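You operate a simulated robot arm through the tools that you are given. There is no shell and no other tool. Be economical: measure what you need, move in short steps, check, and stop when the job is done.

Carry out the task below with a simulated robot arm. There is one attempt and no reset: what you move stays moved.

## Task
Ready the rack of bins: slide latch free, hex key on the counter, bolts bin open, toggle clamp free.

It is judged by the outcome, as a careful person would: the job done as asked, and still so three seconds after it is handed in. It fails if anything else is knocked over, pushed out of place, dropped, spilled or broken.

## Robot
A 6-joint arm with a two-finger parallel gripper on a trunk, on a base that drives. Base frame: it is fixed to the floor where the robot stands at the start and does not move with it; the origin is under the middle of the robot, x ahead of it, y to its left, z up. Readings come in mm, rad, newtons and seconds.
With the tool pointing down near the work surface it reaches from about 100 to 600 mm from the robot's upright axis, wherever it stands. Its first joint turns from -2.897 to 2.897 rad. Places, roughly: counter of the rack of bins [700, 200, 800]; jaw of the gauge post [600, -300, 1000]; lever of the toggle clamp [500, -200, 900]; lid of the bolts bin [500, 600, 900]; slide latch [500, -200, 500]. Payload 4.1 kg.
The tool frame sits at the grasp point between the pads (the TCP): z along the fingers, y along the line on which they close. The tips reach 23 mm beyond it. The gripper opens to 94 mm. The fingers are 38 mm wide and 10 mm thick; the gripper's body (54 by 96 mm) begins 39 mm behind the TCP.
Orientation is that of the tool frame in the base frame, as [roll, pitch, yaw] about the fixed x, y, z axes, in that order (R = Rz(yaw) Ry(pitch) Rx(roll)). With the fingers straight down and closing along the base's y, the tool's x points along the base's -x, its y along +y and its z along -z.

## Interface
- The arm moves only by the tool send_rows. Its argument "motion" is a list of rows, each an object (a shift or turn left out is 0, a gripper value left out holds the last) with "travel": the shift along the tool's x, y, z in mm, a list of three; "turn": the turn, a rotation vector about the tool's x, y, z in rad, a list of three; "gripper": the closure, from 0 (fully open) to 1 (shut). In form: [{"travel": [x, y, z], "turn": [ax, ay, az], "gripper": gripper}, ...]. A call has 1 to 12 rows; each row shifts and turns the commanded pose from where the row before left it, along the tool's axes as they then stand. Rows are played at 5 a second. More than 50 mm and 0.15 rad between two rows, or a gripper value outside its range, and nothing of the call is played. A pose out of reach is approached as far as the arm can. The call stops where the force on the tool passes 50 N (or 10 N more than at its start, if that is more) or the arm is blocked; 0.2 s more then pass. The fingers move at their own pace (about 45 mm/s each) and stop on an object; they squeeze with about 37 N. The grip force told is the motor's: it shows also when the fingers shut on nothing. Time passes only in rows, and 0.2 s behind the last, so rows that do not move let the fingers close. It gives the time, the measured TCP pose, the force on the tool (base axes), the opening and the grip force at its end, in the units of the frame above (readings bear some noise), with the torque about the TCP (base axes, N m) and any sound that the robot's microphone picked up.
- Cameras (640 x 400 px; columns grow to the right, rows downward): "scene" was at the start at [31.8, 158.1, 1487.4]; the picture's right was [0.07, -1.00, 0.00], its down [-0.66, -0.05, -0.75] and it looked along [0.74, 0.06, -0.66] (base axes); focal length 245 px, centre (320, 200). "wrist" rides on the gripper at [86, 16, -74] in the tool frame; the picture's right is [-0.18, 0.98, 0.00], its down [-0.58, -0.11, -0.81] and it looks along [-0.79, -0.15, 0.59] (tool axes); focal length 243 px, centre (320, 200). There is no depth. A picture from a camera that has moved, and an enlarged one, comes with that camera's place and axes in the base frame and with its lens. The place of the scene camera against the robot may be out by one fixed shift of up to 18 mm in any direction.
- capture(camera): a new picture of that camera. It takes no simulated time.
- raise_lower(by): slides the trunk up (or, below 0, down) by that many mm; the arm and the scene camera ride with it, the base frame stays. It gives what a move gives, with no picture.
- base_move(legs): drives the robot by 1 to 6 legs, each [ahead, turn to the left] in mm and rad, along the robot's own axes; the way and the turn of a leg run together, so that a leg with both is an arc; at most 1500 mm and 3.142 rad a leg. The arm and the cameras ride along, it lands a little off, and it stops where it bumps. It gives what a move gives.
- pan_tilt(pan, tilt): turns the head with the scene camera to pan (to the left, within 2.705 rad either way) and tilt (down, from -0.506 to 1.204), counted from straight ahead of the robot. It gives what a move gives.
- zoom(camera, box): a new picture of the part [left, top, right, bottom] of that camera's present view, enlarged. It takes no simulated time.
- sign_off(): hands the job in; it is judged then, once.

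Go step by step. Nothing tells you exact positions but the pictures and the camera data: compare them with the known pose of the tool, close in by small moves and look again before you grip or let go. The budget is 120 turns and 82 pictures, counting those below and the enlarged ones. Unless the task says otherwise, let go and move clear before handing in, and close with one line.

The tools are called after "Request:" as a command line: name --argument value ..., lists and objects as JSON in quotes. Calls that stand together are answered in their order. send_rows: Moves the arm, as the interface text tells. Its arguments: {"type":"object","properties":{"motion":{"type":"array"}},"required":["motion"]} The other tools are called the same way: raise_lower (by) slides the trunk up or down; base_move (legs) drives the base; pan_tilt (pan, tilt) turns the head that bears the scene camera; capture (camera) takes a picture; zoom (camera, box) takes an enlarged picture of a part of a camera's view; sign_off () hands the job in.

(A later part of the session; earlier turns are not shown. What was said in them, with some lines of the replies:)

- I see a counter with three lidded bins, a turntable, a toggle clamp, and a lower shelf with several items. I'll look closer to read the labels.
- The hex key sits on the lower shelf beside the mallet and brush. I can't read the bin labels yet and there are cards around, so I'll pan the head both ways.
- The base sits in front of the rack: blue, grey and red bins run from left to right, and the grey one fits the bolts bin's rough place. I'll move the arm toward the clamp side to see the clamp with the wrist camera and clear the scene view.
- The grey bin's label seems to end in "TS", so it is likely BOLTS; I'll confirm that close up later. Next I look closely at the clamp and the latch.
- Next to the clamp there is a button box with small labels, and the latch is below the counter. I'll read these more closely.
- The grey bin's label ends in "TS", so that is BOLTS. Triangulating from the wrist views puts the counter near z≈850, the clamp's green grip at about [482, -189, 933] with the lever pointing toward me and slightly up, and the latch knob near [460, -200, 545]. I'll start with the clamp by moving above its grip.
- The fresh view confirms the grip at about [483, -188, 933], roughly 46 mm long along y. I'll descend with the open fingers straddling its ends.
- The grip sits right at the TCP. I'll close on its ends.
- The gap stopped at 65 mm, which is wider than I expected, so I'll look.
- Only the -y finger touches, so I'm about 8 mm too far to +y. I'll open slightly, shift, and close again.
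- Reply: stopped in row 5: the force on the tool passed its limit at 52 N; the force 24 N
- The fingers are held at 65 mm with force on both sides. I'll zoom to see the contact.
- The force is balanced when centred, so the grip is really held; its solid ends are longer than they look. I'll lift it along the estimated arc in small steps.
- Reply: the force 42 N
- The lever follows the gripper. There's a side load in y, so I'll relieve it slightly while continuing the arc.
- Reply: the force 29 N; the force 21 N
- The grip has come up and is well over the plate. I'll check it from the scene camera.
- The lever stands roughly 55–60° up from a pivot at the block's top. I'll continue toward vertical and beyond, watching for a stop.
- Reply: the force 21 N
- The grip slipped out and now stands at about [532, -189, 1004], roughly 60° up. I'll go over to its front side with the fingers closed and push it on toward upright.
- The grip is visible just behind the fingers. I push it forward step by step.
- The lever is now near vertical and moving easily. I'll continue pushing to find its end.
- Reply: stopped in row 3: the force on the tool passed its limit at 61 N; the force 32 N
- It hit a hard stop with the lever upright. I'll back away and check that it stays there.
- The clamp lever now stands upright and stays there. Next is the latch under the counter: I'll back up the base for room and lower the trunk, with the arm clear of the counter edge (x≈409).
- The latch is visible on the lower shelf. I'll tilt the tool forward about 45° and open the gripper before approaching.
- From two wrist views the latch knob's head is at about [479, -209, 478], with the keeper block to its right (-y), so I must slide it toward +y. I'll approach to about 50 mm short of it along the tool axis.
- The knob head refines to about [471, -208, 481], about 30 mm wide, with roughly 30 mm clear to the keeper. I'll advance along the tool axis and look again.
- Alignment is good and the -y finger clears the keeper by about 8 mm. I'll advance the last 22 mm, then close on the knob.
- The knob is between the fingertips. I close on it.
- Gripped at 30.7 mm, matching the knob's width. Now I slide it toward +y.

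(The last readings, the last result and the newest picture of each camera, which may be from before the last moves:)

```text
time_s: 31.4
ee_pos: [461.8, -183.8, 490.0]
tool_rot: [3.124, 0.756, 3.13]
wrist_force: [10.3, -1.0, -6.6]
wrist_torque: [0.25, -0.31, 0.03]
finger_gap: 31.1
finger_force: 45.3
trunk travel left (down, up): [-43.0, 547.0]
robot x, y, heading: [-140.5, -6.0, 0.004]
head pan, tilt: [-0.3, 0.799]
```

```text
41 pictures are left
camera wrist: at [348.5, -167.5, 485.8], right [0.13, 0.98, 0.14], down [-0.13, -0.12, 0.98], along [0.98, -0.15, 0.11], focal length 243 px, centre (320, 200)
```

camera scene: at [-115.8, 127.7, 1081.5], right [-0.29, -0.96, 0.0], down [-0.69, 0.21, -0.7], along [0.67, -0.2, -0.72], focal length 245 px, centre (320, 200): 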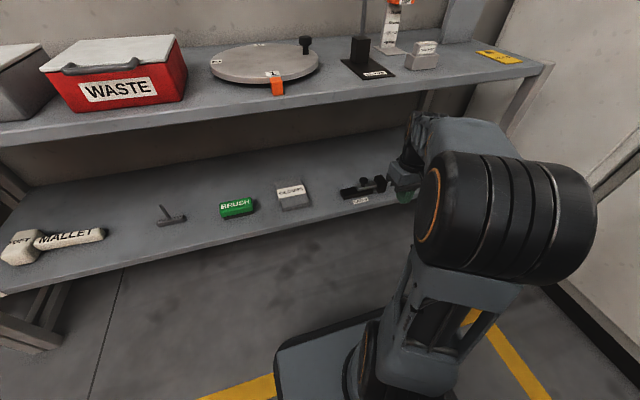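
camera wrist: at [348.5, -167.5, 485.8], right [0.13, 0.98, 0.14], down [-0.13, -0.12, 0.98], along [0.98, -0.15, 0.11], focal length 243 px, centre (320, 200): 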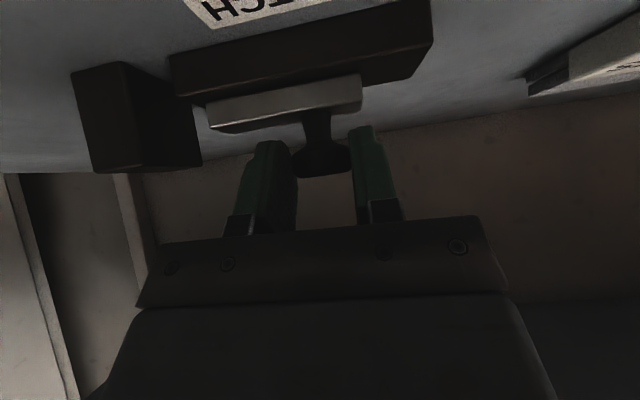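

The bolt has left the keeper. I'll slide it on to its stop.

Request:
send_rows --motion '[{"travel": [-1, 8, 1]}, {"travel": [0, 8, 0]}, {"travel": [0, 8, 0]}, {"travel": [0, 8, 0]}]'

Request:
capture --camera "wrist"

```text
time_s: 32.4
ee_pos: [461.6, -157.0, 489.5]
tool_rot: [3.129, 0.753, 3.123]
wrist_force: [-6.3, -26.7, -11.7]
wrist_torque: [-0.44, 0.27, -0.27]
finger_gap: 31.1
finger_force: 45.7
trunk travel left (down, up): [-43.0, 547.0]
robot x, y, heading: [-137.5, 1.9, 0.002]
head pan, tilt: [-0.3, 0.799]
```

```text
40 pictures are left
camera wrist: at [348.6, -139.7, 486.2], right [0.14, 0.98, 0.14], down [-0.13, -0.12, 0.98], along [0.98, -0.16, 0.11], focal length 243 px, centre (320, 200)
```

wrist: 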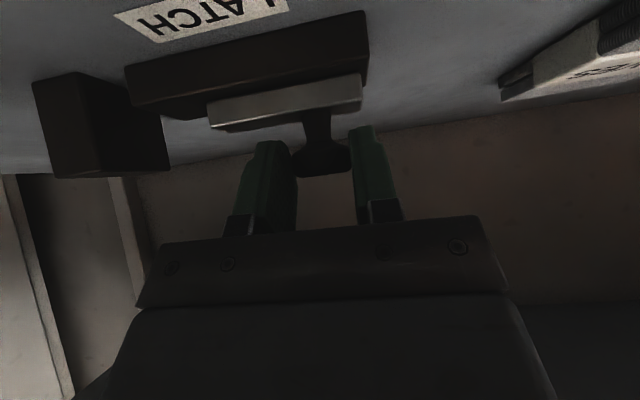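

The bolt is fully withdrawn and at its stop. I'll release and back straight out.

Request:
send_rows --motion '[{"gripper": 0.5}, {"gripper": 0.5}, {"travel": [0, 0, -20]}, {"travel": [0, 0, -40]}, {"travel": [0, 0, -40]}, {"travel": [0, 0, -40]}, {"travel": [0, 0, -40]}, {"travel": [0, 0, -40]}]'

Request:
pan_tilt --pan 0.3 --tilt 0.6

Request:
capture --camera "scene"

```text
time_s: 34.2
ee_pos: [310.5, -152.4, 649.7]
tool_rot: [3.123, 0.755, 3.129]
wrist_force: [-0.3, 0.3, -0.5]
wrist_torque: [-0.03, 0.05, 0.01]
finger_gap: 46.8
finger_force: 0.1
trunk travel left (down, up): [-43.0, 547.0]
robot x, y, heading: [-140.4, 3.0, 0.003]
head pan, tilt: [-0.3, 0.799]
```

```text
time_s: 35.2
ee_pos: [310.2, -152.9, 649.1]
tool_rot: [3.124, 0.757, 3.13]
wrist_force: [-1.0, -0.2, -0.1]
wrist_torque: [0.01, -0.02, 0.01]
finger_gap: 46.9
finger_force: 0.1
trunk travel left (down, up): [-43.0, 547.0]
robot x, y, heading: [-139.9, -2.0, 0.003]
head pan, tilt: [0.3, 0.6]
```

```text
39 pictures are left
camera scene: at [-108.7, 177.6, 1098.3], right [0.3, -0.95, 0.0], down [-0.54, -0.17, -0.82], along [0.79, 0.25, -0.57], focal length 245 px, centre (320, 200)
```

scene: 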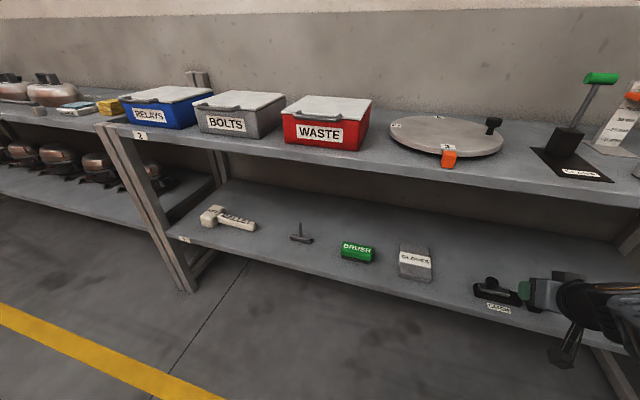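

The labels now read clearly: BOLTS is the middle grey bin, and the latch is withdrawn. The hex key lies at about [535, 472] on the lower shelf with its stem standing up, so I'll drive left by about 400 mm.

Request:
base_move --legs '[[0, 1.571], [400, 0], [0, -1.571]]'

Request:
pan_tilt --pan 0.1 --tilt 0.75

Request:
capture --camera "scene"

Request:
capture --camera "wrist"

```text
time_s: 45.4
ee_pos: [307.8, 228.1, 649.6]
tool_rot: [3.124, 0.757, 3.087]
wrist_force: [-0.5, 0.4, 0.3]
wrist_torque: [0.01, -0.04, 0.04]
finger_gap: 47.0
finger_force: 0.0
trunk travel left (down, up): [-43.0, 547.0]
robot x, y, heading: [-138.3, 400.3, -0.044]
head pan, tilt: [0.3, 0.6]
```

```text
time_s: 46.1
ee_pos: [308.9, 227.9, 651.2]
tool_rot: [3.124, 0.755, 3.086]
wrist_force: [0.9, -0.5, 0.4]
wrist_torque: [0.02, -0.01, -0.03]
finger_gap: 46.9
finger_force: 0.1
trunk travel left (down, up): [-43.0, 547.0]
robot x, y, heading: [-136.3, 397.4, -0.038]
head pan, tilt: [0.099, 0.75]
```

```text
38 pictures are left
camera scene: at [-98.3, 559.3, 1085.5], right [0.06, -1.0, 0.0], down [-0.68, -0.04, -0.73], along [0.73, 0.04, -0.68], focal length 245 px, centre (320, 200)
```

scene: 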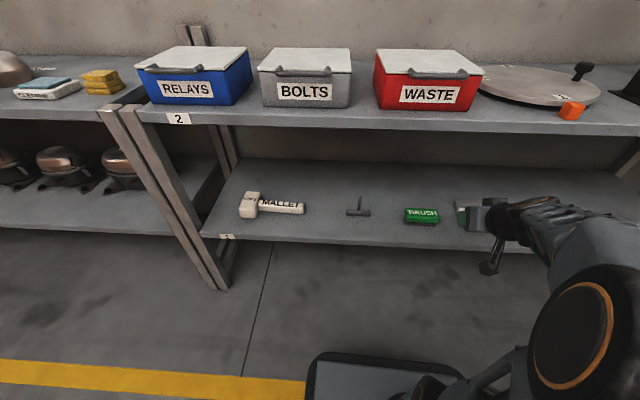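

```text
37 pictures are left
camera wrist: at [196.0, 248.8, 645.9], right [0.18, 0.97, 0.14], down [-0.14, -0.12, 0.98], along [0.98, -0.19, 0.11], focal length 243 px, centre (320, 200)
```

wrist: 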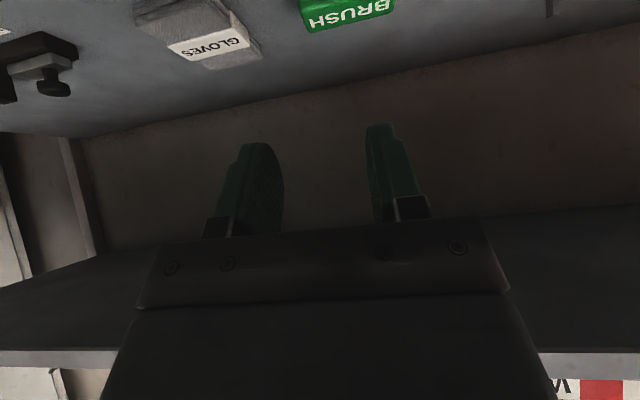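

The hex key stands between the mallet and the brush. I'll square up the tool and move it across in front of the key.

Request:
send_rows --motion '[{"turn": [-0.038, 0, -0.04]}, {"travel": [0, 45, 0]}, {"travel": [0, 45, 0]}, {"travel": [0, 45, 0]}, {"travel": [0, 45, 0]}, {"travel": [0, 35, 0], "gripper": 0.4}]'

Request:
capture --camera "wrist"

Request:
zoom --camera "scene" --box '[300, 160, 460, 260]'

```text
time_s: 47.5
ee_pos: [304.6, 443.9, 654.3]
tool_rot: [3.125, 0.757, -3.138]
wrist_force: [-0.2, -0.6, 0.8]
wrist_torque: [0.0, 0.0, -0.03]
finger_gap: 56.7
finger_force: 0.0
trunk travel left (down, up): [-43.0, 547.0]
robot x, y, heading: [-134.7, 398.7, -0.036]
head pan, tilt: [0.099, 0.75]
```

```text
36 pictures are left
camera wrist: at [192.0, 457.9, 649.1], right [0.12, 0.98, 0.14], down [-0.13, -0.12, 0.98], along [0.98, -0.14, 0.11], focal length 243 px, centre (320, 200)
```

wrist: 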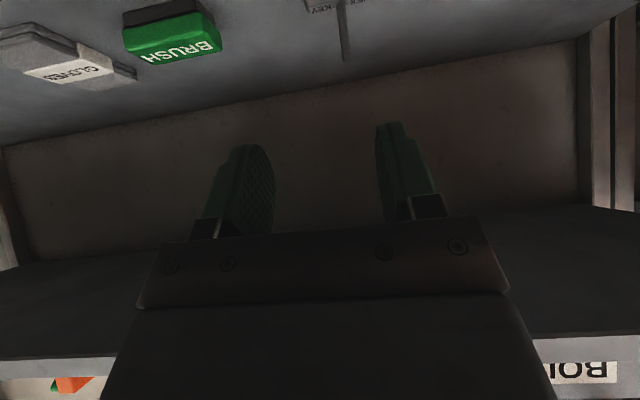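

```text
4.00 times, centred on (380, 210) of scene
camera zoom: at [-98.3, 559.2, 1085.5], right [0.06, -1.0, 0.0], down [-0.68, -0.04, -0.73], along [0.73, 0.04, -0.68], focal length 980 px, centre (80, 160)
```

zoom: 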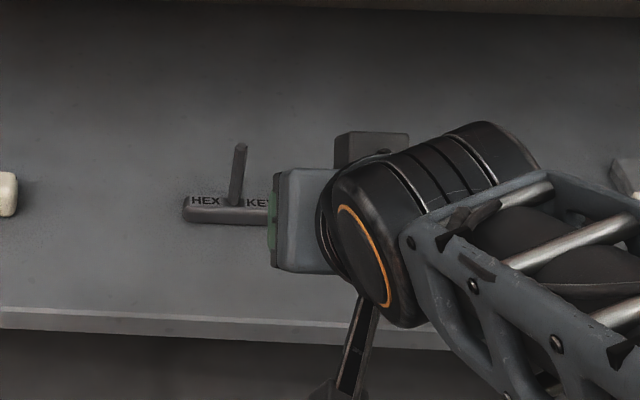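

The key is a T: its bar is about 95 mm long along y on the shelf, and the stem stands up at about [537, 468] to z≈500. I'll approach the stem for a closer look.

Request:
send_rows --motion '[{"travel": [-10, 4, 39]}, {"travel": [-10, 4, 39]}, {"travel": [-10, 5, 39]}, {"travel": [-10, 5, 39]}, {"travel": [-9, 4, 39]}]'

Request:
capture --camera "wrist"

Request:
zoom --camera "scene" --box '[300, 160, 460, 260]'

```text
time_s: 48.7
ee_pos: [476.3, 468.7, 544.8]
tool_rot: [3.123, 0.757, 3.142]
wrist_force: [-0.3, -0.5, 0.5]
wrist_torque: [-0.02, 0.02, 0.01]
finger_gap: 56.5
finger_force: 0.0
trunk travel left (down, up): [-43.0, 547.0]
robot x, y, heading: [-137.6, 401.7, -0.034]
head pan, tilt: [0.099, 0.75]
```

```text
34 pictures are left
camera wrist: at [362.9, 483.3, 541.3], right [0.12, 0.98, 0.14], down [-0.13, -0.12, 0.98], along [0.98, -0.14, 0.11], focal length 243 px, centre (320, 200)
```

wrist: 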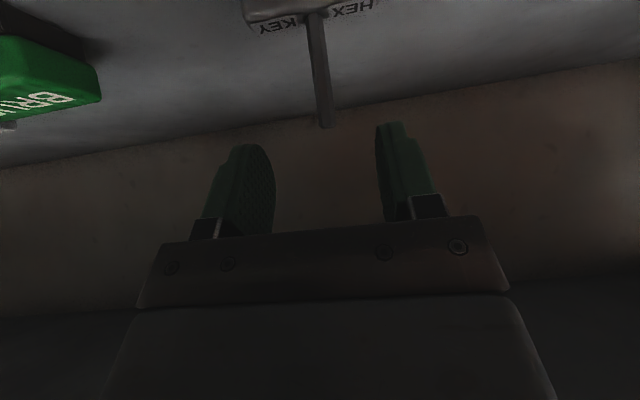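

```text
4.00 times, centred on (380, 210) of scene
camera zoom: at [-98.6, 559.3, 1085.5], right [0.06, -1.0, 0.0], down [-0.68, -0.04, -0.73], along [0.73, 0.04, -0.68], focal length 980 px, centre (80, 160)
```

zoom: 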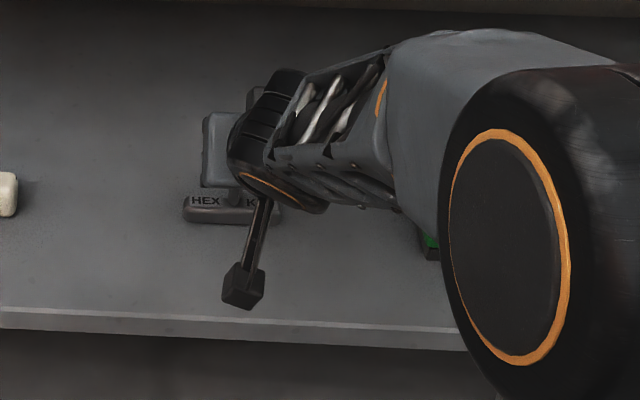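

The stem's tip refines to about [517, 471, 513]. I'll adjust and advance so the fingertips straddle the stem above the bar.

Request:
send_rows --motion '[{"travel": [14, 2, 10]}, {"travel": [0, 0, 15]}, {"travel": [0, 0, 15]}]'

Request:
capture --camera "wrist"

```text
time_s: 49.5
ee_pos: [492.0, 470.7, 506.9]
tool_rot: [3.124, 0.757, 3.141]
wrist_force: [0.3, -1.1, 0.7]
wrist_torque: [0.02, -0.01, -0.01]
finger_gap: 56.4
finger_force: 0.0
trunk travel left (down, up): [-43.0, 547.0]
robot x, y, heading: [-138.5, 403.8, -0.036]
head pan, tilt: [0.099, 0.75]
```

```text
32 pictures are left
camera wrist: at [378.9, 486.0, 501.6], right [0.12, 0.98, 0.14], down [-0.13, -0.12, 0.98], along [0.98, -0.14, 0.11], focal length 243 px, centre (320, 200)
```

wrist: 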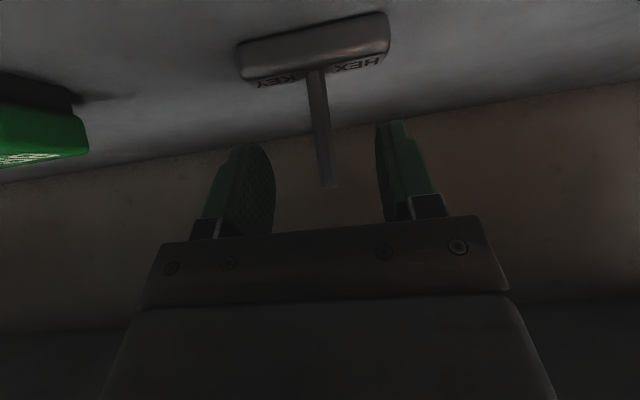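

The stem is at about [530, 470], running from z≈443 up to 511. I'll advance 34 mm and close.

Request:
send_rows --motion '[{"travel": [-4, 0, 12]}, {"travel": [-4, 0, 11]}, {"travel": [0, 0, 11]}]'

Request:
capture --camera "wrist"

```text
time_s: 50.3
ee_pos: [520.8, 470.5, 487.4]
tool_rot: [3.126, 0.757, -3.14]
wrist_force: [-0.5, -0.1, 0.1]
wrist_torque: [-0.03, -0.03, 0.01]
finger_gap: 56.3
finger_force: 0.1
trunk travel left (down, up): [-43.0, 547.0]
robot x, y, heading: [-137.3, 400.8, -0.035]
head pan, tilt: [0.099, 0.75]
```

```text
31 pictures are left
camera wrist: at [407.6, 485.9, 482.7], right [0.12, 0.98, 0.14], down [-0.13, -0.12, 0.98], along [0.98, -0.14, 0.11], focal length 243 px, centre (320, 200)
```

wrist: 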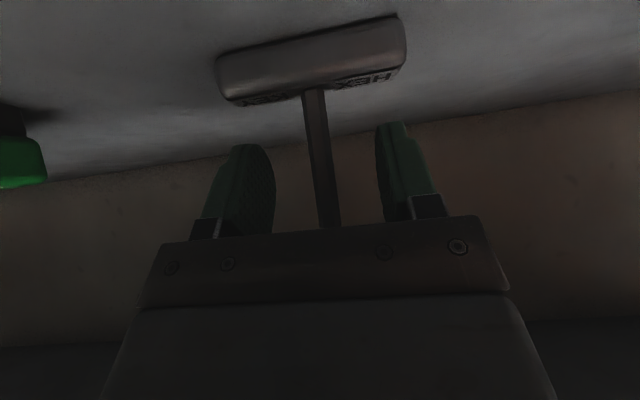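

The stem is between the fingers and clear of the bar. Closing.

Request:
send_rows --motion '[{"gripper": 0.7}, {"gripper": 1}, {"gripper": 1}, {"gripper": 1}, {"gripper": 1}]'

```text
time_s: 51.5
ee_pos: [521.1, 470.5, 488.2]
tool_rot: [3.123, 0.759, -3.141]
wrist_force: [-0.7, -3.3, 4.2]
wrist_torque: [-0.59, 0.03, -0.04]
finger_gap: 10.7
finger_force: 36.7
trunk travel left (down, up): [-43.0, 547.0]
robot x, y, heading: [-136.3, 403.2, -0.035]
head pan, tilt: [0.099, 0.75]
```

Gripped on the ~10 mm stem. I lift it straight up a little and check.

Request:
send_rows --motion '[{"travel": [-7, 0, -7]}, {"travel": [-14, 0, -14]}, {"travel": [-14, 0, -14]}]'

Request:
capture --camera "wrist"

```text
time_s: 52.3
ee_pos: [523.0, 469.5, 537.5]
tool_rot: [3.124, 0.757, -3.14]
wrist_force: [0.4, -1.0, -4.5]
wrist_torque: [-0.1, 0.01, 0.0]
finger_gap: 10.8
finger_force: 37.1
trunk travel left (down, up): [-43.0, 547.0]
robot x, y, heading: [-138.8, 405.3, -0.038]
head pan, tilt: [0.099, 0.75]
```

```text
30 pictures are left
camera wrist: at [409.6, 485.4, 532.8], right [0.12, 0.98, 0.14], down [-0.13, -0.12, 0.98], along [0.98, -0.14, 0.11], focal length 243 px, centre (320, 200)
```

wrist: 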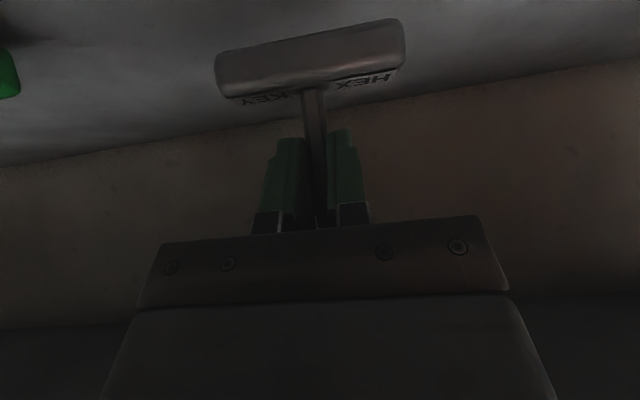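

The key is held firmly. A good open spot on the counter is between the feeler block and the HOLD plate, around [490, -455]. I'll retract from the shelf, raise the trunk, and drive there.

Request:
send_rows --motion '[{"travel": [20, 0, -33]}, {"travel": [20, 0, -33]}, {"travel": [20, 0, -33]}, {"travel": [20, 0, -33]}, {"travel": [20, 0, -33]}, {"travel": [20, 0, -33]}]'

Request:
raise_lower --by 400

Request:
capture --camera "wrist"

```text
time_s: 53.7
ee_pos: [302.1, 466.5, 598.3]
tool_rot: [3.125, 0.758, 3.14]
wrist_force: [-0.3, 1.5, -3.4]
wrist_torque: [0.12, 0.04, 0.06]
finger_gap: 10.7
finger_force: 37.3
trunk travel left (down, up): [-43.0, 547.0]
robot x, y, heading: [-137.3, 397.6, -0.042]
head pan, tilt: [0.099, 0.75]
```

```text
time_s: 57.5
ee_pos: [302.5, 466.8, 999.4]
tool_rot: [3.126, 0.758, 3.141]
wrist_force: [0.2, -0.7, -3.5]
wrist_torque: [-0.05, 0.05, 0.0]
finger_gap: 10.6
finger_force: 37.0
trunk travel left (down, up): [-443.0, 147.0]
robot x, y, heading: [-135.3, 401.2, -0.037]
head pan, tilt: [0.099, 0.75]
```

```text
29 pictures are left
camera wrist: at [188.6, 482.1, 994.0], right [0.12, 0.98, 0.14], down [-0.13, -0.12, 0.98], along [0.98, -0.14, 0.11], focal length 243 px, centre (320, 200)
```

wrist: 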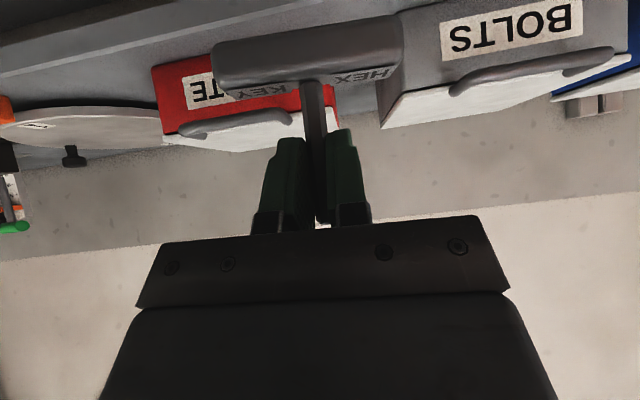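

The key is held and level. Now I drive right about 720 mm.

Request:
base_move --legs '[[0, -1.534], [720, 0], [0, 1.571]]'

Request:
pan_tilt --pan -0.1 --tilt 0.75

Request:
capture --camera "scene"

Request:
capture --camera "wrist"

```text
time_s: 69.0
ee_pos: [290.8, -232.0, 998.1]
tool_rot: [3.122, 0.759, -3.102]
wrist_force: [-1.0, 0.4, -3.9]
wrist_torque: [0.01, 0.08, 0.01]
finger_gap: 9.8
finger_force: 36.8
trunk travel left (down, up): [-443.0, 147.0]
robot x, y, heading: [-147.5, -312.6, -0.001]
head pan, tilt: [0.099, 0.75]
```

```text
time_s: 69.8
ee_pos: [290.5, -231.9, 998.1]
tool_rot: [3.124, 0.757, -3.103]
wrist_force: [0.5, -0.1, -4.2]
wrist_torque: [-0.02, 0.03, -0.02]
finger_gap: 9.9
finger_force: 36.3
trunk travel left (down, up): [-443.0, 147.0]
robot x, y, heading: [-144.6, -312.2, -0.003]
head pan, tilt: [-0.099, 0.75]
```

```text
28 pictures are left
camera scene: at [-113.0, -171.7, 1485.5], right [-0.1, -0.99, 0.0], down [-0.68, 0.07, -0.73], along [0.73, -0.07, -0.68], focal length 245 px, centre (320, 200)
```

scene: 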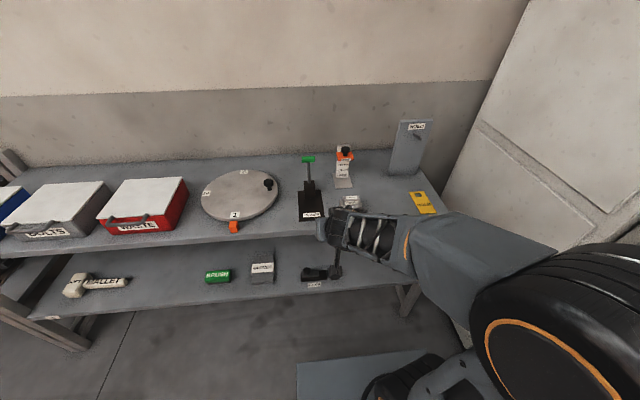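

```text
27 pictures are left
camera wrist: at [176.8, -221.5, 994.0], right [0.08, 0.99, 0.14], down [-0.12, -0.13, 0.98], along [0.99, -0.1, 0.11], focal length 243 px, centre (320, 200)
```

wrist: 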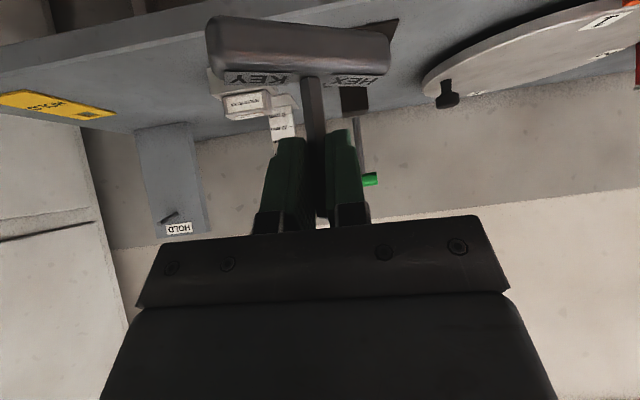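

The key is still held. The free patch runs from y≈-371 to -560 near x≈520, so I aim for [490, -462]: first sideways in front of the counter, then forward.

Request:
send_rows --motion '[{"travel": [0, -46, 0]}, {"travel": [0, -46, 0]}, {"travel": [0, -46, 0]}, {"travel": [0, -46, 0]}, {"travel": [0, -46, 0]}]'

Request:
send_rows --motion '[{"travel": [-29, 0, 27]}, {"travel": [-29, 0, 27]}, {"travel": [-29, 0, 27]}, {"travel": [-29, 0, 27]}, {"travel": [-29, 0, 27]}]'

Request:
capture --camera "wrist"

Request:
capture --camera "scene"

```text
time_s: 71.0
ee_pos: [299.5, -444.6, 993.4]
tool_rot: [3.122, 0.757, -3.105]
wrist_force: [0.2, -0.1, -3.9]
wrist_torque: [0.0, 0.03, -0.01]
finger_gap: 9.8
finger_force: 37.1
out of reach, approached as far as the arm can: row 2
trunk travel left (down, up): [-443.0, 147.0]
robot x, y, heading: [-147.1, -315.1, -0.001]
head pan, tilt: [-0.099, 0.75]
```

```text
time_s: 72.2
ee_pos: [498.6, -436.6, 995.8]
tool_rot: [3.123, 0.755, -3.105]
wrist_force: [0.0, -0.6, -3.9]
wrist_torque: [-0.03, 0.06, 0.01]
finger_gap: 10.0
finger_force: 36.8
trunk travel left (down, up): [-443.0, 147.0]
robot x, y, heading: [-143.9, -315.0, -0.0]
head pan, tilt: [-0.099, 0.75]
```

```text
26 pictures are left
camera wrist: at [386.0, -425.2, 991.6], right [0.08, 0.99, 0.14], down [-0.12, -0.13, 0.98], along [0.99, -0.1, 0.11], focal length 243 px, centre (320, 200)
```

wrist: 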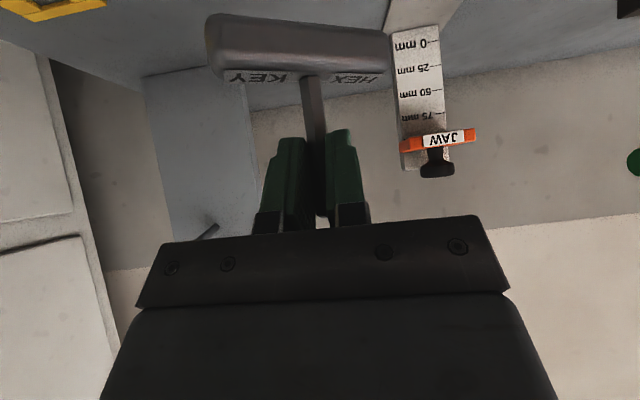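

```text
25 pictures are left
camera scene: at [-112.6, -171.9, 1485.5], right [-0.1, -0.99, 0.0], down [-0.68, 0.07, -0.73], along [0.73, -0.07, -0.68], focal length 245 px, centre (320, 200)
```

scene: 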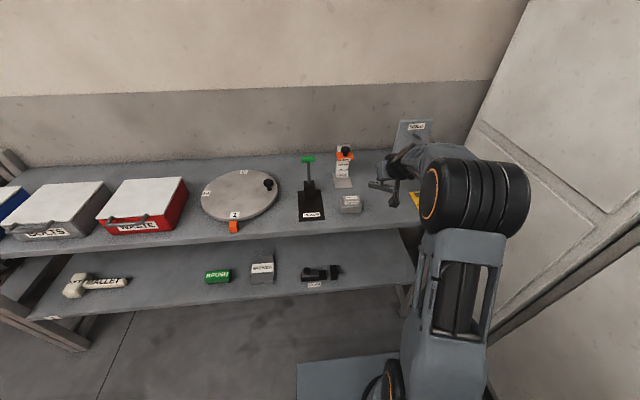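

I shift 25 mm further to -y and descend to just above the counter.

Request:
send_rows --motion '[{"travel": [0, -25, 0]}, {"travel": [17, 0, 18]}, {"travel": [17, 0, 18]}, {"travel": [16, 0, 17]}]'

Request:
zoom --camera "scene" --box '[330, 140, 450, 240]'

Request:
capture --camera "wrist"

```text
time_s: 73.2
ee_pos: [500.0, -460.4, 924.1]
tool_rot: [3.124, 0.757, -3.104]
wrist_force: [-0.4, 0.1, -5.1]
wrist_torque: [-0.01, 0.08, 0.01]
finger_gap: 9.9
finger_force: 37.5
trunk travel left (down, up): [-443.0, 147.0]
robot x, y, heading: [-146.2, -315.4, -0.001]
head pan, tilt: [-0.099, 0.75]
```

```text
4.00 times, centred on (390, 190) of scene
camera zoom: at [-113.0, -172.0, 1485.5], right [-0.1, -0.99, 0.0], down [-0.68, 0.07, -0.73], along [0.73, -0.07, -0.68], focal length 980 px, centre (40, 240)
```

zoom: 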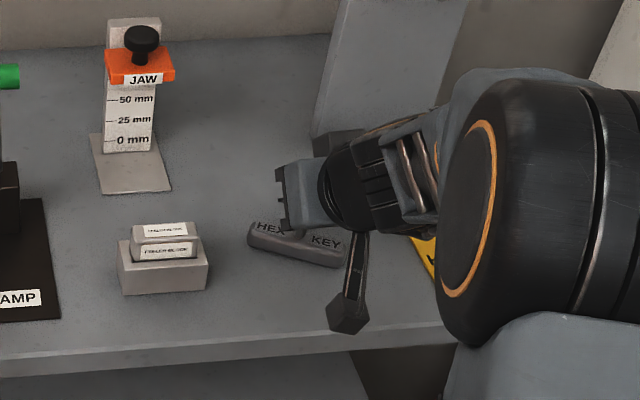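

```text
23 pictures are left
camera wrist: at [385.9, -449.4, 919.4], right [0.08, 0.99, 0.14], down [-0.13, -0.13, 0.98], along [0.99, -0.1, 0.11], focal length 243 px, centre (320, 200)
```

wrist: 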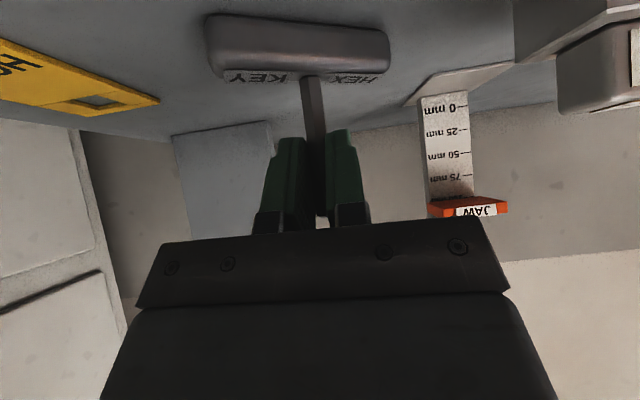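

The key is hovering between the feeler block and the HOLD plate with room on both sides. I lower it in small steps until it touches.

Request:
send_rows --motion '[{"travel": [2.7, 0, 2.9]}, {"travel": [2.7, 0, 2.9]}]'

Request:
send_rows --motion '[{"travel": [1.4, 0, 1.5]}, {"travel": [1.4, 0, 1.5]}]'

Request:
send_rows --motion '[{"travel": [1.4, 0, 1.5]}]'

```text
time_s: 73.8
ee_pos: [500.4, -459.1, 921.4]
tool_rot: [3.132, 0.769, -3.099]
wrist_force: [4.6, -0.7, 31.5]
wrist_torque: [-1.16, -0.4, 0.05]
finger_gap: 9.9
finger_force: 37.0
trunk travel left (down, up): [-443.0, 147.0]
robot x, y, heading: [-141.3, -316.2, 0.002]
head pan, tilt: [-0.099, 0.75]
```

```text
time_s: 74.4
ee_pos: [499.5, -459.5, 916.1]
tool_rot: [3.128, 0.766, -3.098]
wrist_force: [2.4, -0.9, 31.0]
wrist_torque: [-1.05, -0.31, 0.04]
finger_gap: 9.6
finger_force: 36.9
trunk travel left (down, up): [-443.0, 147.0]
robot x, y, heading: [-146.9, -313.3, 0.001]
head pan, tilt: [-0.099, 0.75]
```

```text
time_s: 74.8
ee_pos: [499.1, -458.9, 914.3]
tool_rot: [3.129, 0.767, -3.105]
wrist_force: [1.8, -2.1, 30.3]
wrist_torque: [-0.85, -0.49, 0.01]
finger_gap: 9.8
finger_force: 36.8
trunk travel left (down, up): [-443.0, 147.0]
robot x, y, heading: [-144.3, -312.4, 0.004]
head pan, tilt: [-0.099, 0.75]
```

It rests on the counter. I release it gently, then look.

Request:
send_rows --motion '[{"gripper": 0.8}, {"gripper": 0.6}, {"gripper": 0.5}, {"gripper": 0.5}]'

Request:
capture --camera "wrist"

```text
time_s: 75.8
ee_pos: [498.3, -457.7, 909.9]
tool_rot: [3.124, 0.758, -3.104]
wrist_force: [-0.7, -0.3, -0.1]
wrist_torque: [0.03, -0.02, 0.01]
finger_gap: 47.1
finger_force: 0.0
trunk travel left (down, up): [-443.0, 147.0]
robot x, y, heading: [-145.0, -317.4, -0.0]
head pan, tilt: [-0.099, 0.75]
```

```text
22 pictures are left
camera wrist: at [385.6, -447.7, 904.7], right [0.08, 0.99, 0.14], down [-0.12, -0.13, 0.98], along [0.99, -0.1, 0.11], focal length 243 px, centre (320, 200)
```

wrist: 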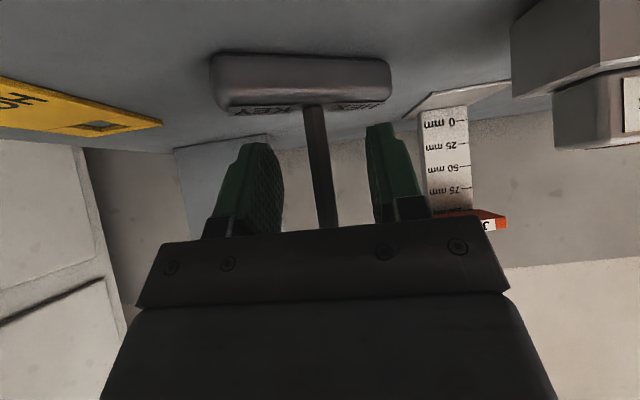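

The key stands free on the counter. I back out along the tool axis and verify.

Request:
send_rows --motion '[{"travel": [0, 0, -30]}, {"travel": [0, 0, -40]}, {"travel": [0, 0, -40]}, {"travel": [20, 0, -40]}, {"travel": [20, 0, -40]}, {"travel": [20, 0, -40]}, {"travel": [20, 0, -40]}]'

Request:
zoom --camera "scene" --box '[270, 120, 470, 300]'

```text
time_s: 77.4
ee_pos: [256.0, -471.9, 1051.3]
tool_rot: [3.125, 0.758, -3.104]
wrist_force: [-0.3, 0.3, 0.5]
wrist_torque: [0.0, -0.02, -0.01]
finger_gap: 46.9
finger_force: 0.1
trunk travel left (down, up): [-443.0, 147.0]
robot x, y, heading: [-140.1, -314.8, 0.0]
head pan, tilt: [-0.099, 0.75]
```

```text
2.22 times, centred on (370, 210) of scene
camera zoom: at [-113.4, -171.7, 1485.4], right [-0.1, -0.99, 0.0], down [-0.68, 0.07, -0.73], along [0.73, -0.07, -0.68], focal length 544 px, centre (209, 178)
```

zoom: 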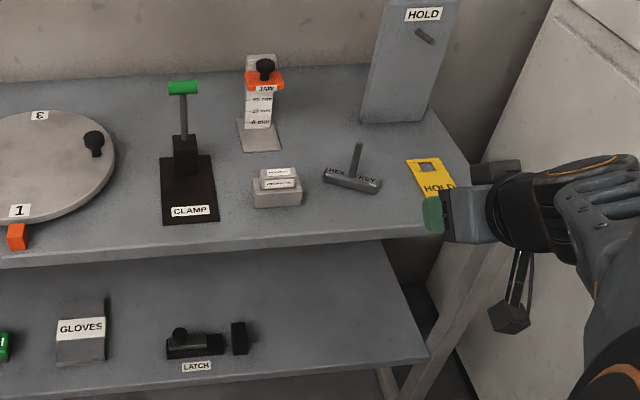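

The clamp is up, the latch is withdrawn, and the hex key stands on the counter. Now I drive to the bolts bin, about 900 mm to the left.

Request:
base_move --legs '[[0, 1.571], [900, 0], [0, -1.571]]'

Request:
pan_tilt --pan 0.0 --tilt 0.8

Request:
capture --camera "scene"

Request:
capture --camera "wrist"

```text
time_s: 89.7
ee_pos: [268.1, 420.4, 1051.8]
tool_rot: [3.124, 0.756, -3.109]
wrist_force: [0.4, -0.6, -0.3]
wrist_torque: [0.03, 0.01, 0.02]
finger_gap: 46.8
finger_force: 0.0
trunk travel left (down, up): [-443.0, 147.0]
robot x, y, heading: [-131.7, 580.0, -0.005]
head pan, tilt: [-0.099, 0.75]
```

```text
time_s: 90.4
ee_pos: [268.8, 419.2, 1050.7]
tool_rot: [3.124, 0.756, -3.108]
wrist_force: [-0.2, 0.1, -0.5]
wrist_torque: [0.01, 0.0, 0.0]
finger_gap: 47.2
finger_force: 0.0
trunk travel left (down, up): [-443.0, 147.0]
robot x, y, heading: [-134.4, 578.8, -0.006]
head pan, tilt: [0.0, 0.799]
```

```text
20 pictures are left
camera scene: at [-101.8, 730.5, 1481.5], right [-0.01, -1.0, 0.0], down [-0.72, 0.01, -0.7], along [0.7, -0.01, -0.72], focal length 245 px, centre (320, 200)
```

scene: 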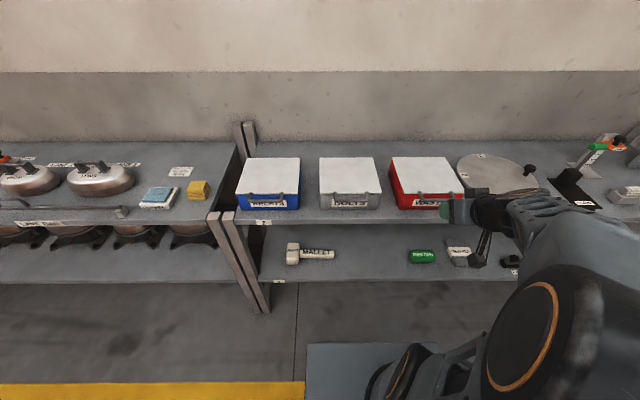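

```text
19 pictures are left
camera wrist: at [155.1, 430.3, 1046.3], right [0.09, 0.99, 0.14], down [-0.13, -0.13, 0.98], along [0.99, -0.11, 0.11], focal length 243 px, centre (320, 200)
```

wrist: 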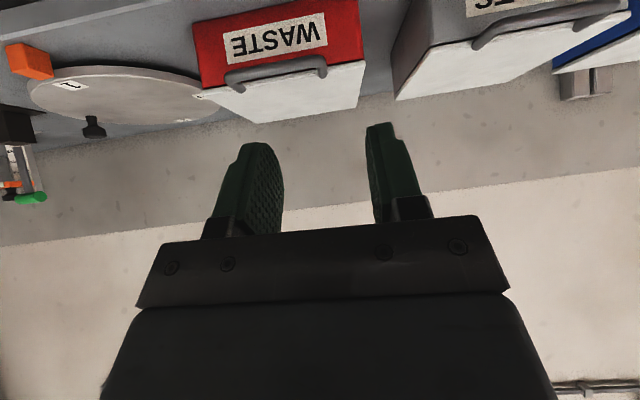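

I'm now in front of the bins, with BOLTS nearly ahead. I'll bring the wrist camera in front of its handle.

Request:
send_rows --motion '[{"travel": [-25, 0, 23], "gripper": 1}, {"travel": [-25, 0, 23]}, {"travel": [0, 45, 0]}, {"travel": [0, 45, 0]}, {"travel": [0, 45, 0]}, {"travel": [0, 45, 0]}, {"travel": [0, 30, 0]}]'

Request:
capture --camera "wrist"

```text
time_s: 92.0
ee_pos: [326.6, 633.8, 1054.5]
tool_rot: [3.128, 0.758, -3.108]
wrist_force: [0.2, -0.8, 0.4]
wrist_torque: [-0.01, -0.01, 0.0]
finger_gap: 0.1
finger_force: 37.5
trunk travel left (down, up): [-443.0, 147.0]
robot x, y, heading: [-131.0, 577.5, -0.007]
head pan, tilt: [0.0, 0.799]
```

```text
18 pictures are left
camera wrist: at [213.2, 644.3, 1050.4], right [0.09, 0.99, 0.14], down [-0.13, -0.13, 0.98], along [0.99, -0.1, 0.11], focal length 243 px, centre (320, 200)
```

wrist: 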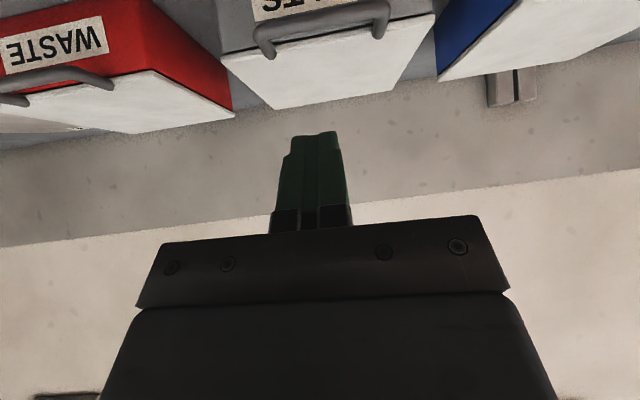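

The handle is at about [436, 643, 932], and the lid appears hinged at the back near x≈643. I'll move the base 50 mm closer, then bring the closed fingertips in under the handle bar from the front.

Request:
base_move --legs '[[50, 0]]'

```text
time_s: 92.9
ee_pos: [378.6, 632.6, 1054.9]
tool_rot: [3.123, 0.757, -3.109]
wrist_force: [1.1, 0.6, 0.2]
wrist_torque: [-0.05, -0.02, 0.01]
finger_gap: 0.0
finger_force: 37.4
trunk travel left (down, up): [-443.0, 147.0]
robot x, y, heading: [-79.0, 580.0, -0.007]
head pan, tilt: [0.0, 0.799]
```

Request:
send_rows --motion '[{"travel": [30, 3, 29]}, {"travel": [30, 3, 29]}, {"travel": [30, 3, 29]}, {"travel": [28, 2, 29]}]'

Request:
capture --camera "wrist"

```text
time_s: 93.9
ee_pos: [371.3, 642.5, 888.5]
tool_rot: [3.11, 0.752, 3.132]
wrist_force: [-0.3, 2.5, 0.4]
wrist_torque: [-0.13, 0.01, -0.02]
finger_gap: 0.2
finger_force: 37.1
trunk travel left (down, up): [-443.0, 147.0]
robot x, y, heading: [-82.1, 579.7, -0.009]
head pan, tilt: [0.0, 0.799]
```

```text
17 pictures are left
camera wrist: at [257.1, 657.9, 885.0], right [0.12, 0.98, 0.15], down [-0.13, -0.13, 0.98], along [0.98, -0.14, 0.11], focal length 243 px, centre (320, 200)
```

wrist: 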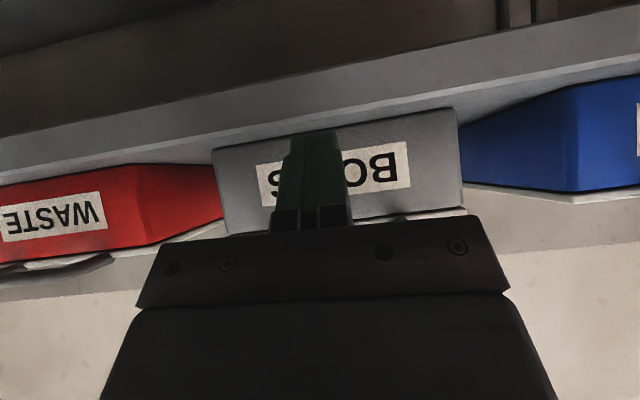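

The fingers are low in front of the bin's label, below the handle. I move forward under the bar.

Request:
send_rows --motion '[{"travel": [-9, 0, 7]}, {"travel": [-9, 0, 7]}, {"travel": [-9, 0, 7]}]'

Request:
zoom --camera "scene" --box '[280, 110, 480, 235]'

```text
time_s: 94.7
ee_pos: [405.5, 646.3, 891.6]
tool_rot: [3.125, 0.756, -3.108]
wrist_force: [0.2, -0.4, -0.4]
wrist_torque: [0.01, -0.01, 0.0]
finger_gap: 0.1
finger_force: 37.5
trunk travel left (down, up): [-443.0, 147.0]
robot x, y, heading: [-80.1, 579.1, -0.008]
head pan, tilt: [0.0, 0.799]
```

```text
3.20 times, centred on (380, 172) of scene
camera zoom: at [-50.6, 730.2, 1481.5], right [-0.01, -1.0, 0.0], down [-0.72, 0.0, -0.7], along [0.7, 0.0, -0.72], focal length 784 px, centre (128, 288)
```

zoom: 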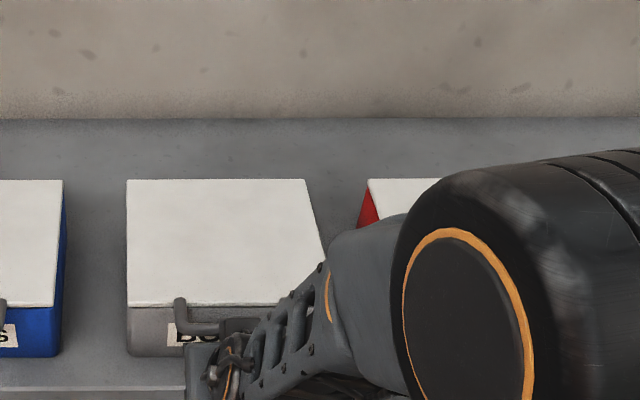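

The lid spans x≈447–637 and the bar sits in front of it. I nudge forward a little and raise slowly to contact.

Request:
send_rows --motion '[{"travel": [-3, 0, 3]}, {"travel": [-5.5, 0, -5.8]}, {"travel": [-5.5, 0, -5.8]}, {"travel": [-5.5, 0, -5.8]}, {"travel": [-4, 0, -4.4]}]'

Request:
send_rows --motion '[{"travel": [-5.5, 0, -5.8]}, {"travel": [-5.5, 0, -5.8]}]'

Request:
capture --camera "wrist"

```text
time_s: 95.9
ee_pos: [409.0, 646.2, 923.2]
tool_rot: [3.124, 0.757, -3.109]
wrist_force: [-0.5, 0.0, 0.3]
wrist_torque: [0.02, -0.02, -0.02]
finger_gap: 0.2
finger_force: 36.9
trunk travel left (down, up): [-443.0, 147.0]
robot x, y, heading: [-78.3, 576.2, -0.006]
head pan, tilt: [0.0, 0.799]
```

```text
time_s: 96.5
ee_pos: [409.4, 647.6, 938.1]
tool_rot: [3.125, 0.758, -3.108]
wrist_force: [-1.9, -0.2, -1.7]
wrist_torque: [0.02, -0.03, -0.04]
finger_gap: 0.0
finger_force: 37.3
trunk travel left (down, up): [-443.0, 147.0]
robot x, y, heading: [-84.6, 579.6, -0.007]
head pan, tilt: [0.0, 0.799]
```

```text
15 pictures are left
camera wrist: at [295.5, 657.8, 934.3], right [0.09, 0.99, 0.14], down [-0.13, -0.13, 0.98], along [0.99, -0.11, 0.11], focal length 243 px, centre (320, 200)
```

wrist: 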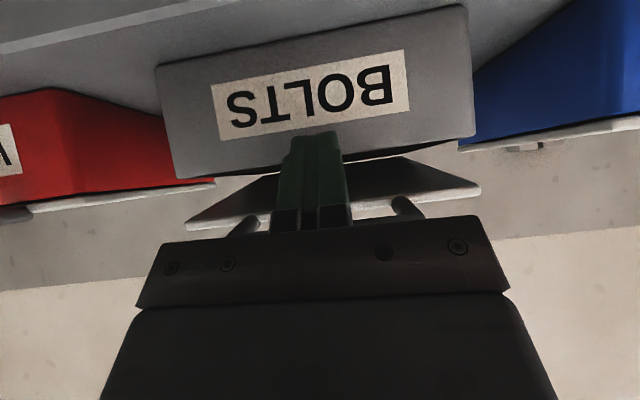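

The lid is rising with the bar resting on the fingers at very little force. I'll follow its arc.

Request:
send_rows --motion '[{"travel": [-10.8, 0, -7.4]}, {"travel": [-10.8, 0, -7.4]}, {"travel": [-10.8, 0, -7.4]}, {"travel": [-10.8, 0, -7.4]}, {"travel": [-12.6, 0, -4.2]}, {"travel": [-12.6, 0, -4.2]}, {"travel": [-12.6, 0, -4.2]}, {"travel": [-12.6, 0, -4.2]}]'

Request:
zoom --camera "scene" --box '[280, 110, 480, 235]'

Request:
capture --camera "wrist"

```text
time_s: 98.3
ee_pos: [448.2, 647.6, 1036.7]
tool_rot: [3.125, 0.758, -3.107]
wrist_force: [-0.4, -0.6, -2.7]
wrist_torque: [0.04, -0.01, -0.01]
finger_gap: 0.2
finger_force: 36.7
trunk travel left (down, up): [-443.0, 147.0]
robot x, y, heading: [-81.3, 576.6, -0.007]
head pan, tilt: [0.0, 0.799]
```

```text
3.20 times, centred on (380, 172) of scene
camera zoom: at [-50.5, 730.2, 1481.5], right [-0.01, -1.0, 0.0], down [-0.72, 0.0, -0.7], along [0.7, 0.0, -0.72], focal length 784 px, centre (128, 288)
```

zoom: 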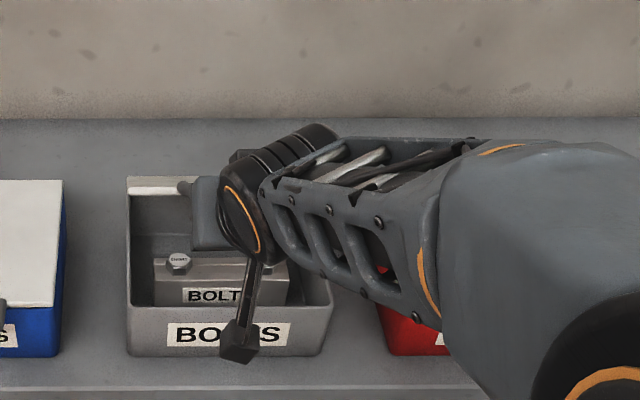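

```text
13 pictures are left
camera wrist: at [333.1, 657.8, 1032.6], right [0.09, 0.99, 0.14], down [-0.13, -0.13, 0.98], along [0.99, -0.11, 0.11], focal length 243 px, centre (320, 200)
```

wrist: 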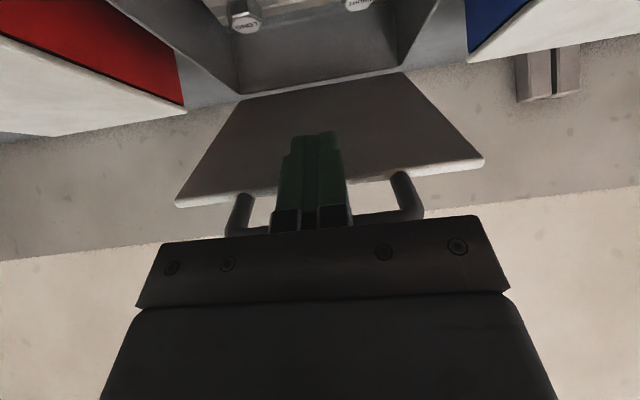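

The bin is opening and its BOLTS contents are visible. I continue the arc.

Request:
send_rows --motion '[{"travel": [-13.2, 0, -1.1]}, {"travel": [-13.2, 0, -1.1]}, {"travel": [-13.2, 0, -1.1]}, {"travel": [-13.2, 0, -1.1]}, {"travel": [-13, 0, 2.5]}, {"travel": [-13, 0, 2.5]}, {"travel": [-13, 0, 2.5]}, {"travel": [-13, 0, 2.5]}]'

Request:
capture --camera "wrist"

```text
time_s: 100.1
ee_pos: [525.5, 648.0, 1106.6]
tool_rot: [3.125, 0.759, -3.11]
wrist_force: [-4.1, -5.2, 6.9]
wrist_torque: [-0.07, -0.18, -0.21]
finger_gap: 0.1
finger_force: 37.1
trunk travel left (down, up): [-443.0, 147.0]
robot x, y, heading: [-79.5, 580.4, -0.008]
head pan, tilt: [0.0, 0.799]
```

```text
12 pictures are left
camera wrist: at [411.3, 659.6, 1101.8], right [0.09, 0.99, 0.14], down [-0.13, -0.13, 0.98], along [0.99, -0.11, 0.12], focal length 243 px, centre (320, 200)
```

wrist: 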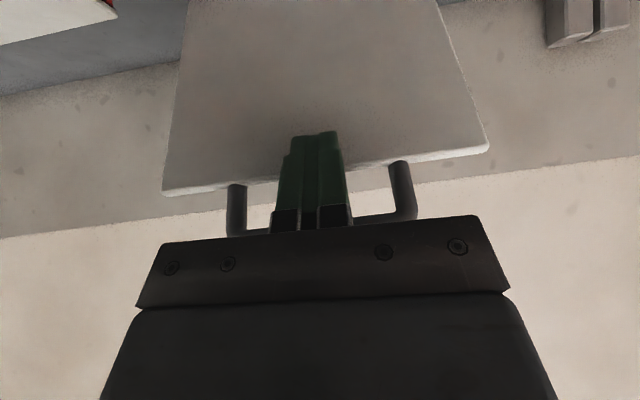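

The lid is at roughly 65–70°. I push on toward and past vertical.

Request:
send_rows --motion '[{"travel": [-12, 0, 5.8]}, {"travel": [-12, 0, 5.8]}, {"travel": [-12, 0, 5.8]}, {"travel": [-12, 0, 5.8]}, {"travel": [-9.5, 0, 8]}, {"travel": [-9.5, 0, 8]}]'

Request:
capture --camera "wrist"

```text
time_s: 101.5
ee_pos: [598.3, 655.0, 1114.4]
tool_rot: [3.123, 0.738, -3.105]
wrist_force: [0.1, 0.3, -1.3]
wrist_torque: [-0.04, -0.08, -0.04]
finger_gap: 0.0
finger_force: 36.5
trunk travel left (down, up): [-443.0, 147.0]
robot x, y, heading: [-81.0, 576.4, -0.007]
head pan, tilt: [0.0, 0.799]
```

```text
11 pictures are left
camera wrist: at [485.0, 664.8, 1112.0], right [0.09, 0.99, 0.14], down [-0.11, -0.13, 0.99], along [0.99, -0.1, 0.1], focal length 243 px, centre (320, 200)
```

wrist: 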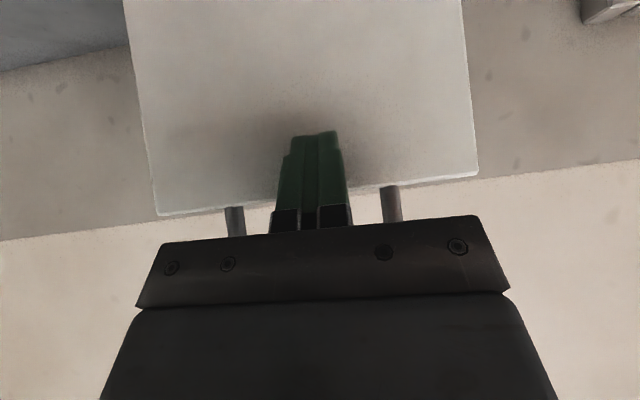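

The lid is near vertical. I push a bit further until it stops or stays.

Request:
send_rows --motion '[{"travel": [-7.3, 0, 6.9]}, {"travel": [-7.3, 0, 6.9]}, {"travel": [-7.3, 0, 6.9]}]'

Request:
zoom --camera "scene" --box '[280, 80, 480, 235]'

```text
time_s: 102.3
ee_pos: [632.8, 653.4, 1122.1]
tool_rot: [3.122, 0.757, -3.109]
wrist_force: [0.3, -0.7, -0.4]
wrist_torque: [0.03, 0.05, -0.03]
finger_gap: 0.0
finger_force: 37.2
trunk travel left (down, up): [-443.0, 147.0]
robot x, y, heading: [-78.5, 579.8, -0.005]
head pan, tilt: [0.0, 0.799]
```

```text
2.58 times, centred on (380, 158) of scene
camera zoom: at [-50.5, 730.2, 1481.5], right [-0.01, -1.0, 0.0], down [-0.72, 0.0, -0.7], along [0.7, 0.0, -0.72], focal length 632 px, centre (165, 310)
```

zoom: 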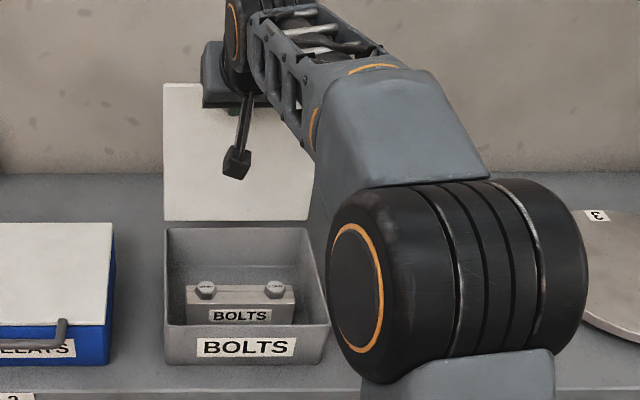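

The lid stands open past vertical with no load on the fingers. I back away and check that it stays.

Request:
send_rows --motion '[{"travel": [14, 0, -14]}, {"travel": [28, 0, -28]}, {"travel": [28, 0, -28]}, {"travel": [28, 0, -28]}, {"travel": [28, 0, -28]}, {"travel": [28, 0, -28]}, {"travel": [20, 0, -28]}]'

Request:
capture --camera "wrist"

Request:
capture --camera "scene"

```text
time_s: 103.9
ee_pos: [381.7, 644.3, 1135.1]
tool_rot: [3.123, 0.758, -3.108]
wrist_force: [0.6, 0.1, -0.1]
wrist_torque: [0.01, -0.02, 0.01]
finger_gap: 0.0
finger_force: 36.7
trunk travel left (down, up): [-443.0, 147.0]
robot x, y, heading: [-82.5, 577.3, -0.005]
head pan, tilt: [0.0, 0.799]
```

```text
9 pictures are left
camera wrist: at [267.5, 654.1, 1130.1], right [0.09, 0.99, 0.14], down [-0.13, -0.13, 0.98], along [0.99, -0.11, 0.11], focal length 243 px, centre (320, 200)
```

wrist: 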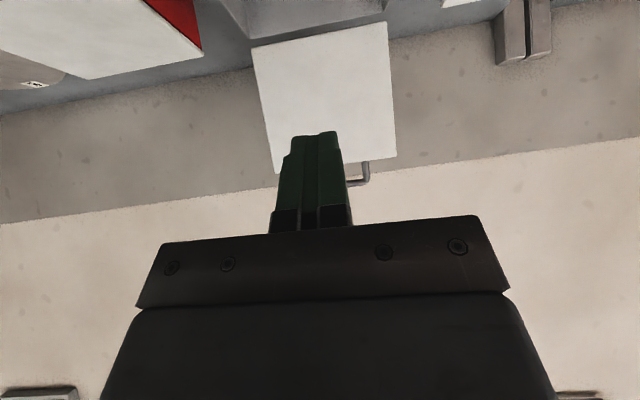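

```text
8 pictures are left
camera scene: at [-50.9, 730.1, 1481.5], right [-0.01, -1.0, 0.0], down [-0.72, 0.0, -0.7], along [0.7, 0.0, -0.72], focal length 245 px, centre (320, 200)
```

scene: 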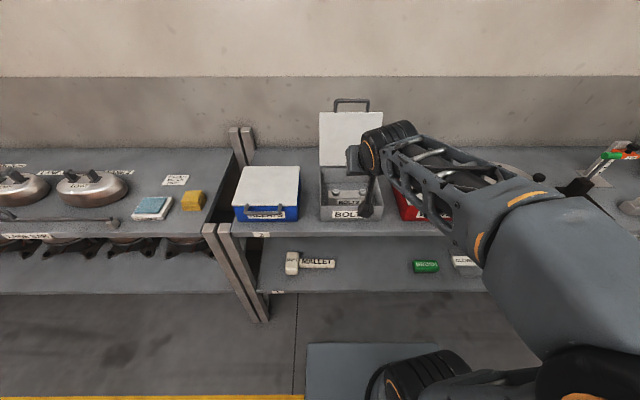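

The lid stays open. One last look to the right at the clamp, latch and hex key.

Request:
pan_tilt --pan -0.85 --tilt 0.55

Request:
capture --camera "scene"

```text
time_s: 105.1
ee_pos: [381.9, 643.4, 1133.1]
tool_rot: [3.125, 0.757, -3.108]
wrist_force: [-0.4, 0.4, 0.7]
wrist_torque: [0.0, 0.03, -0.05]
finger_gap: 0.1
finger_force: 37.1
trunk travel left (down, up): [-443.0, 147.0]
robot x, y, heading: [-79.5, 578.3, -0.004]
head pan, tilt: [-0.85, 0.55]
```

```text
7 pictures are left
camera scene: at [-72.5, 662.9, 1502.8], right [-0.76, -0.66, 0.0], down [-0.34, 0.39, -0.85], along [0.56, -0.64, -0.52], focal length 245 px, centre (320, 200)
```

scene: 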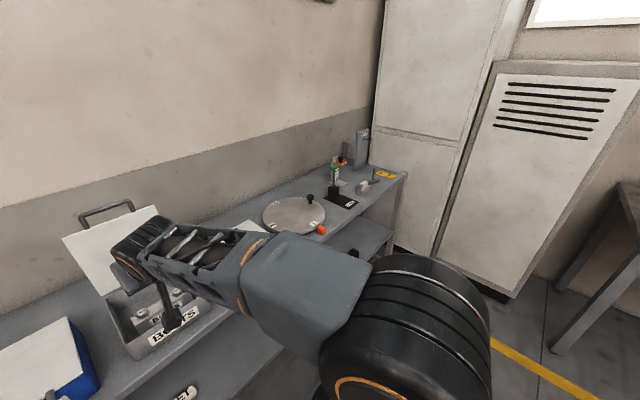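

The clamp is upright, the key stands on the counter, the latch was last seen withdrawn, and the bolts lid is open. The arm is clear of everything, so I hand in.

Request:
sign_off

```text
The job is handed in.
```

The rack is ready: the slide latch is withdrawn, the toggle clamp lever is up, the hex key is on the counter, and the bolts bin is open. The final look did not show the latch, which I last saw withdrawn before driving to the bin.
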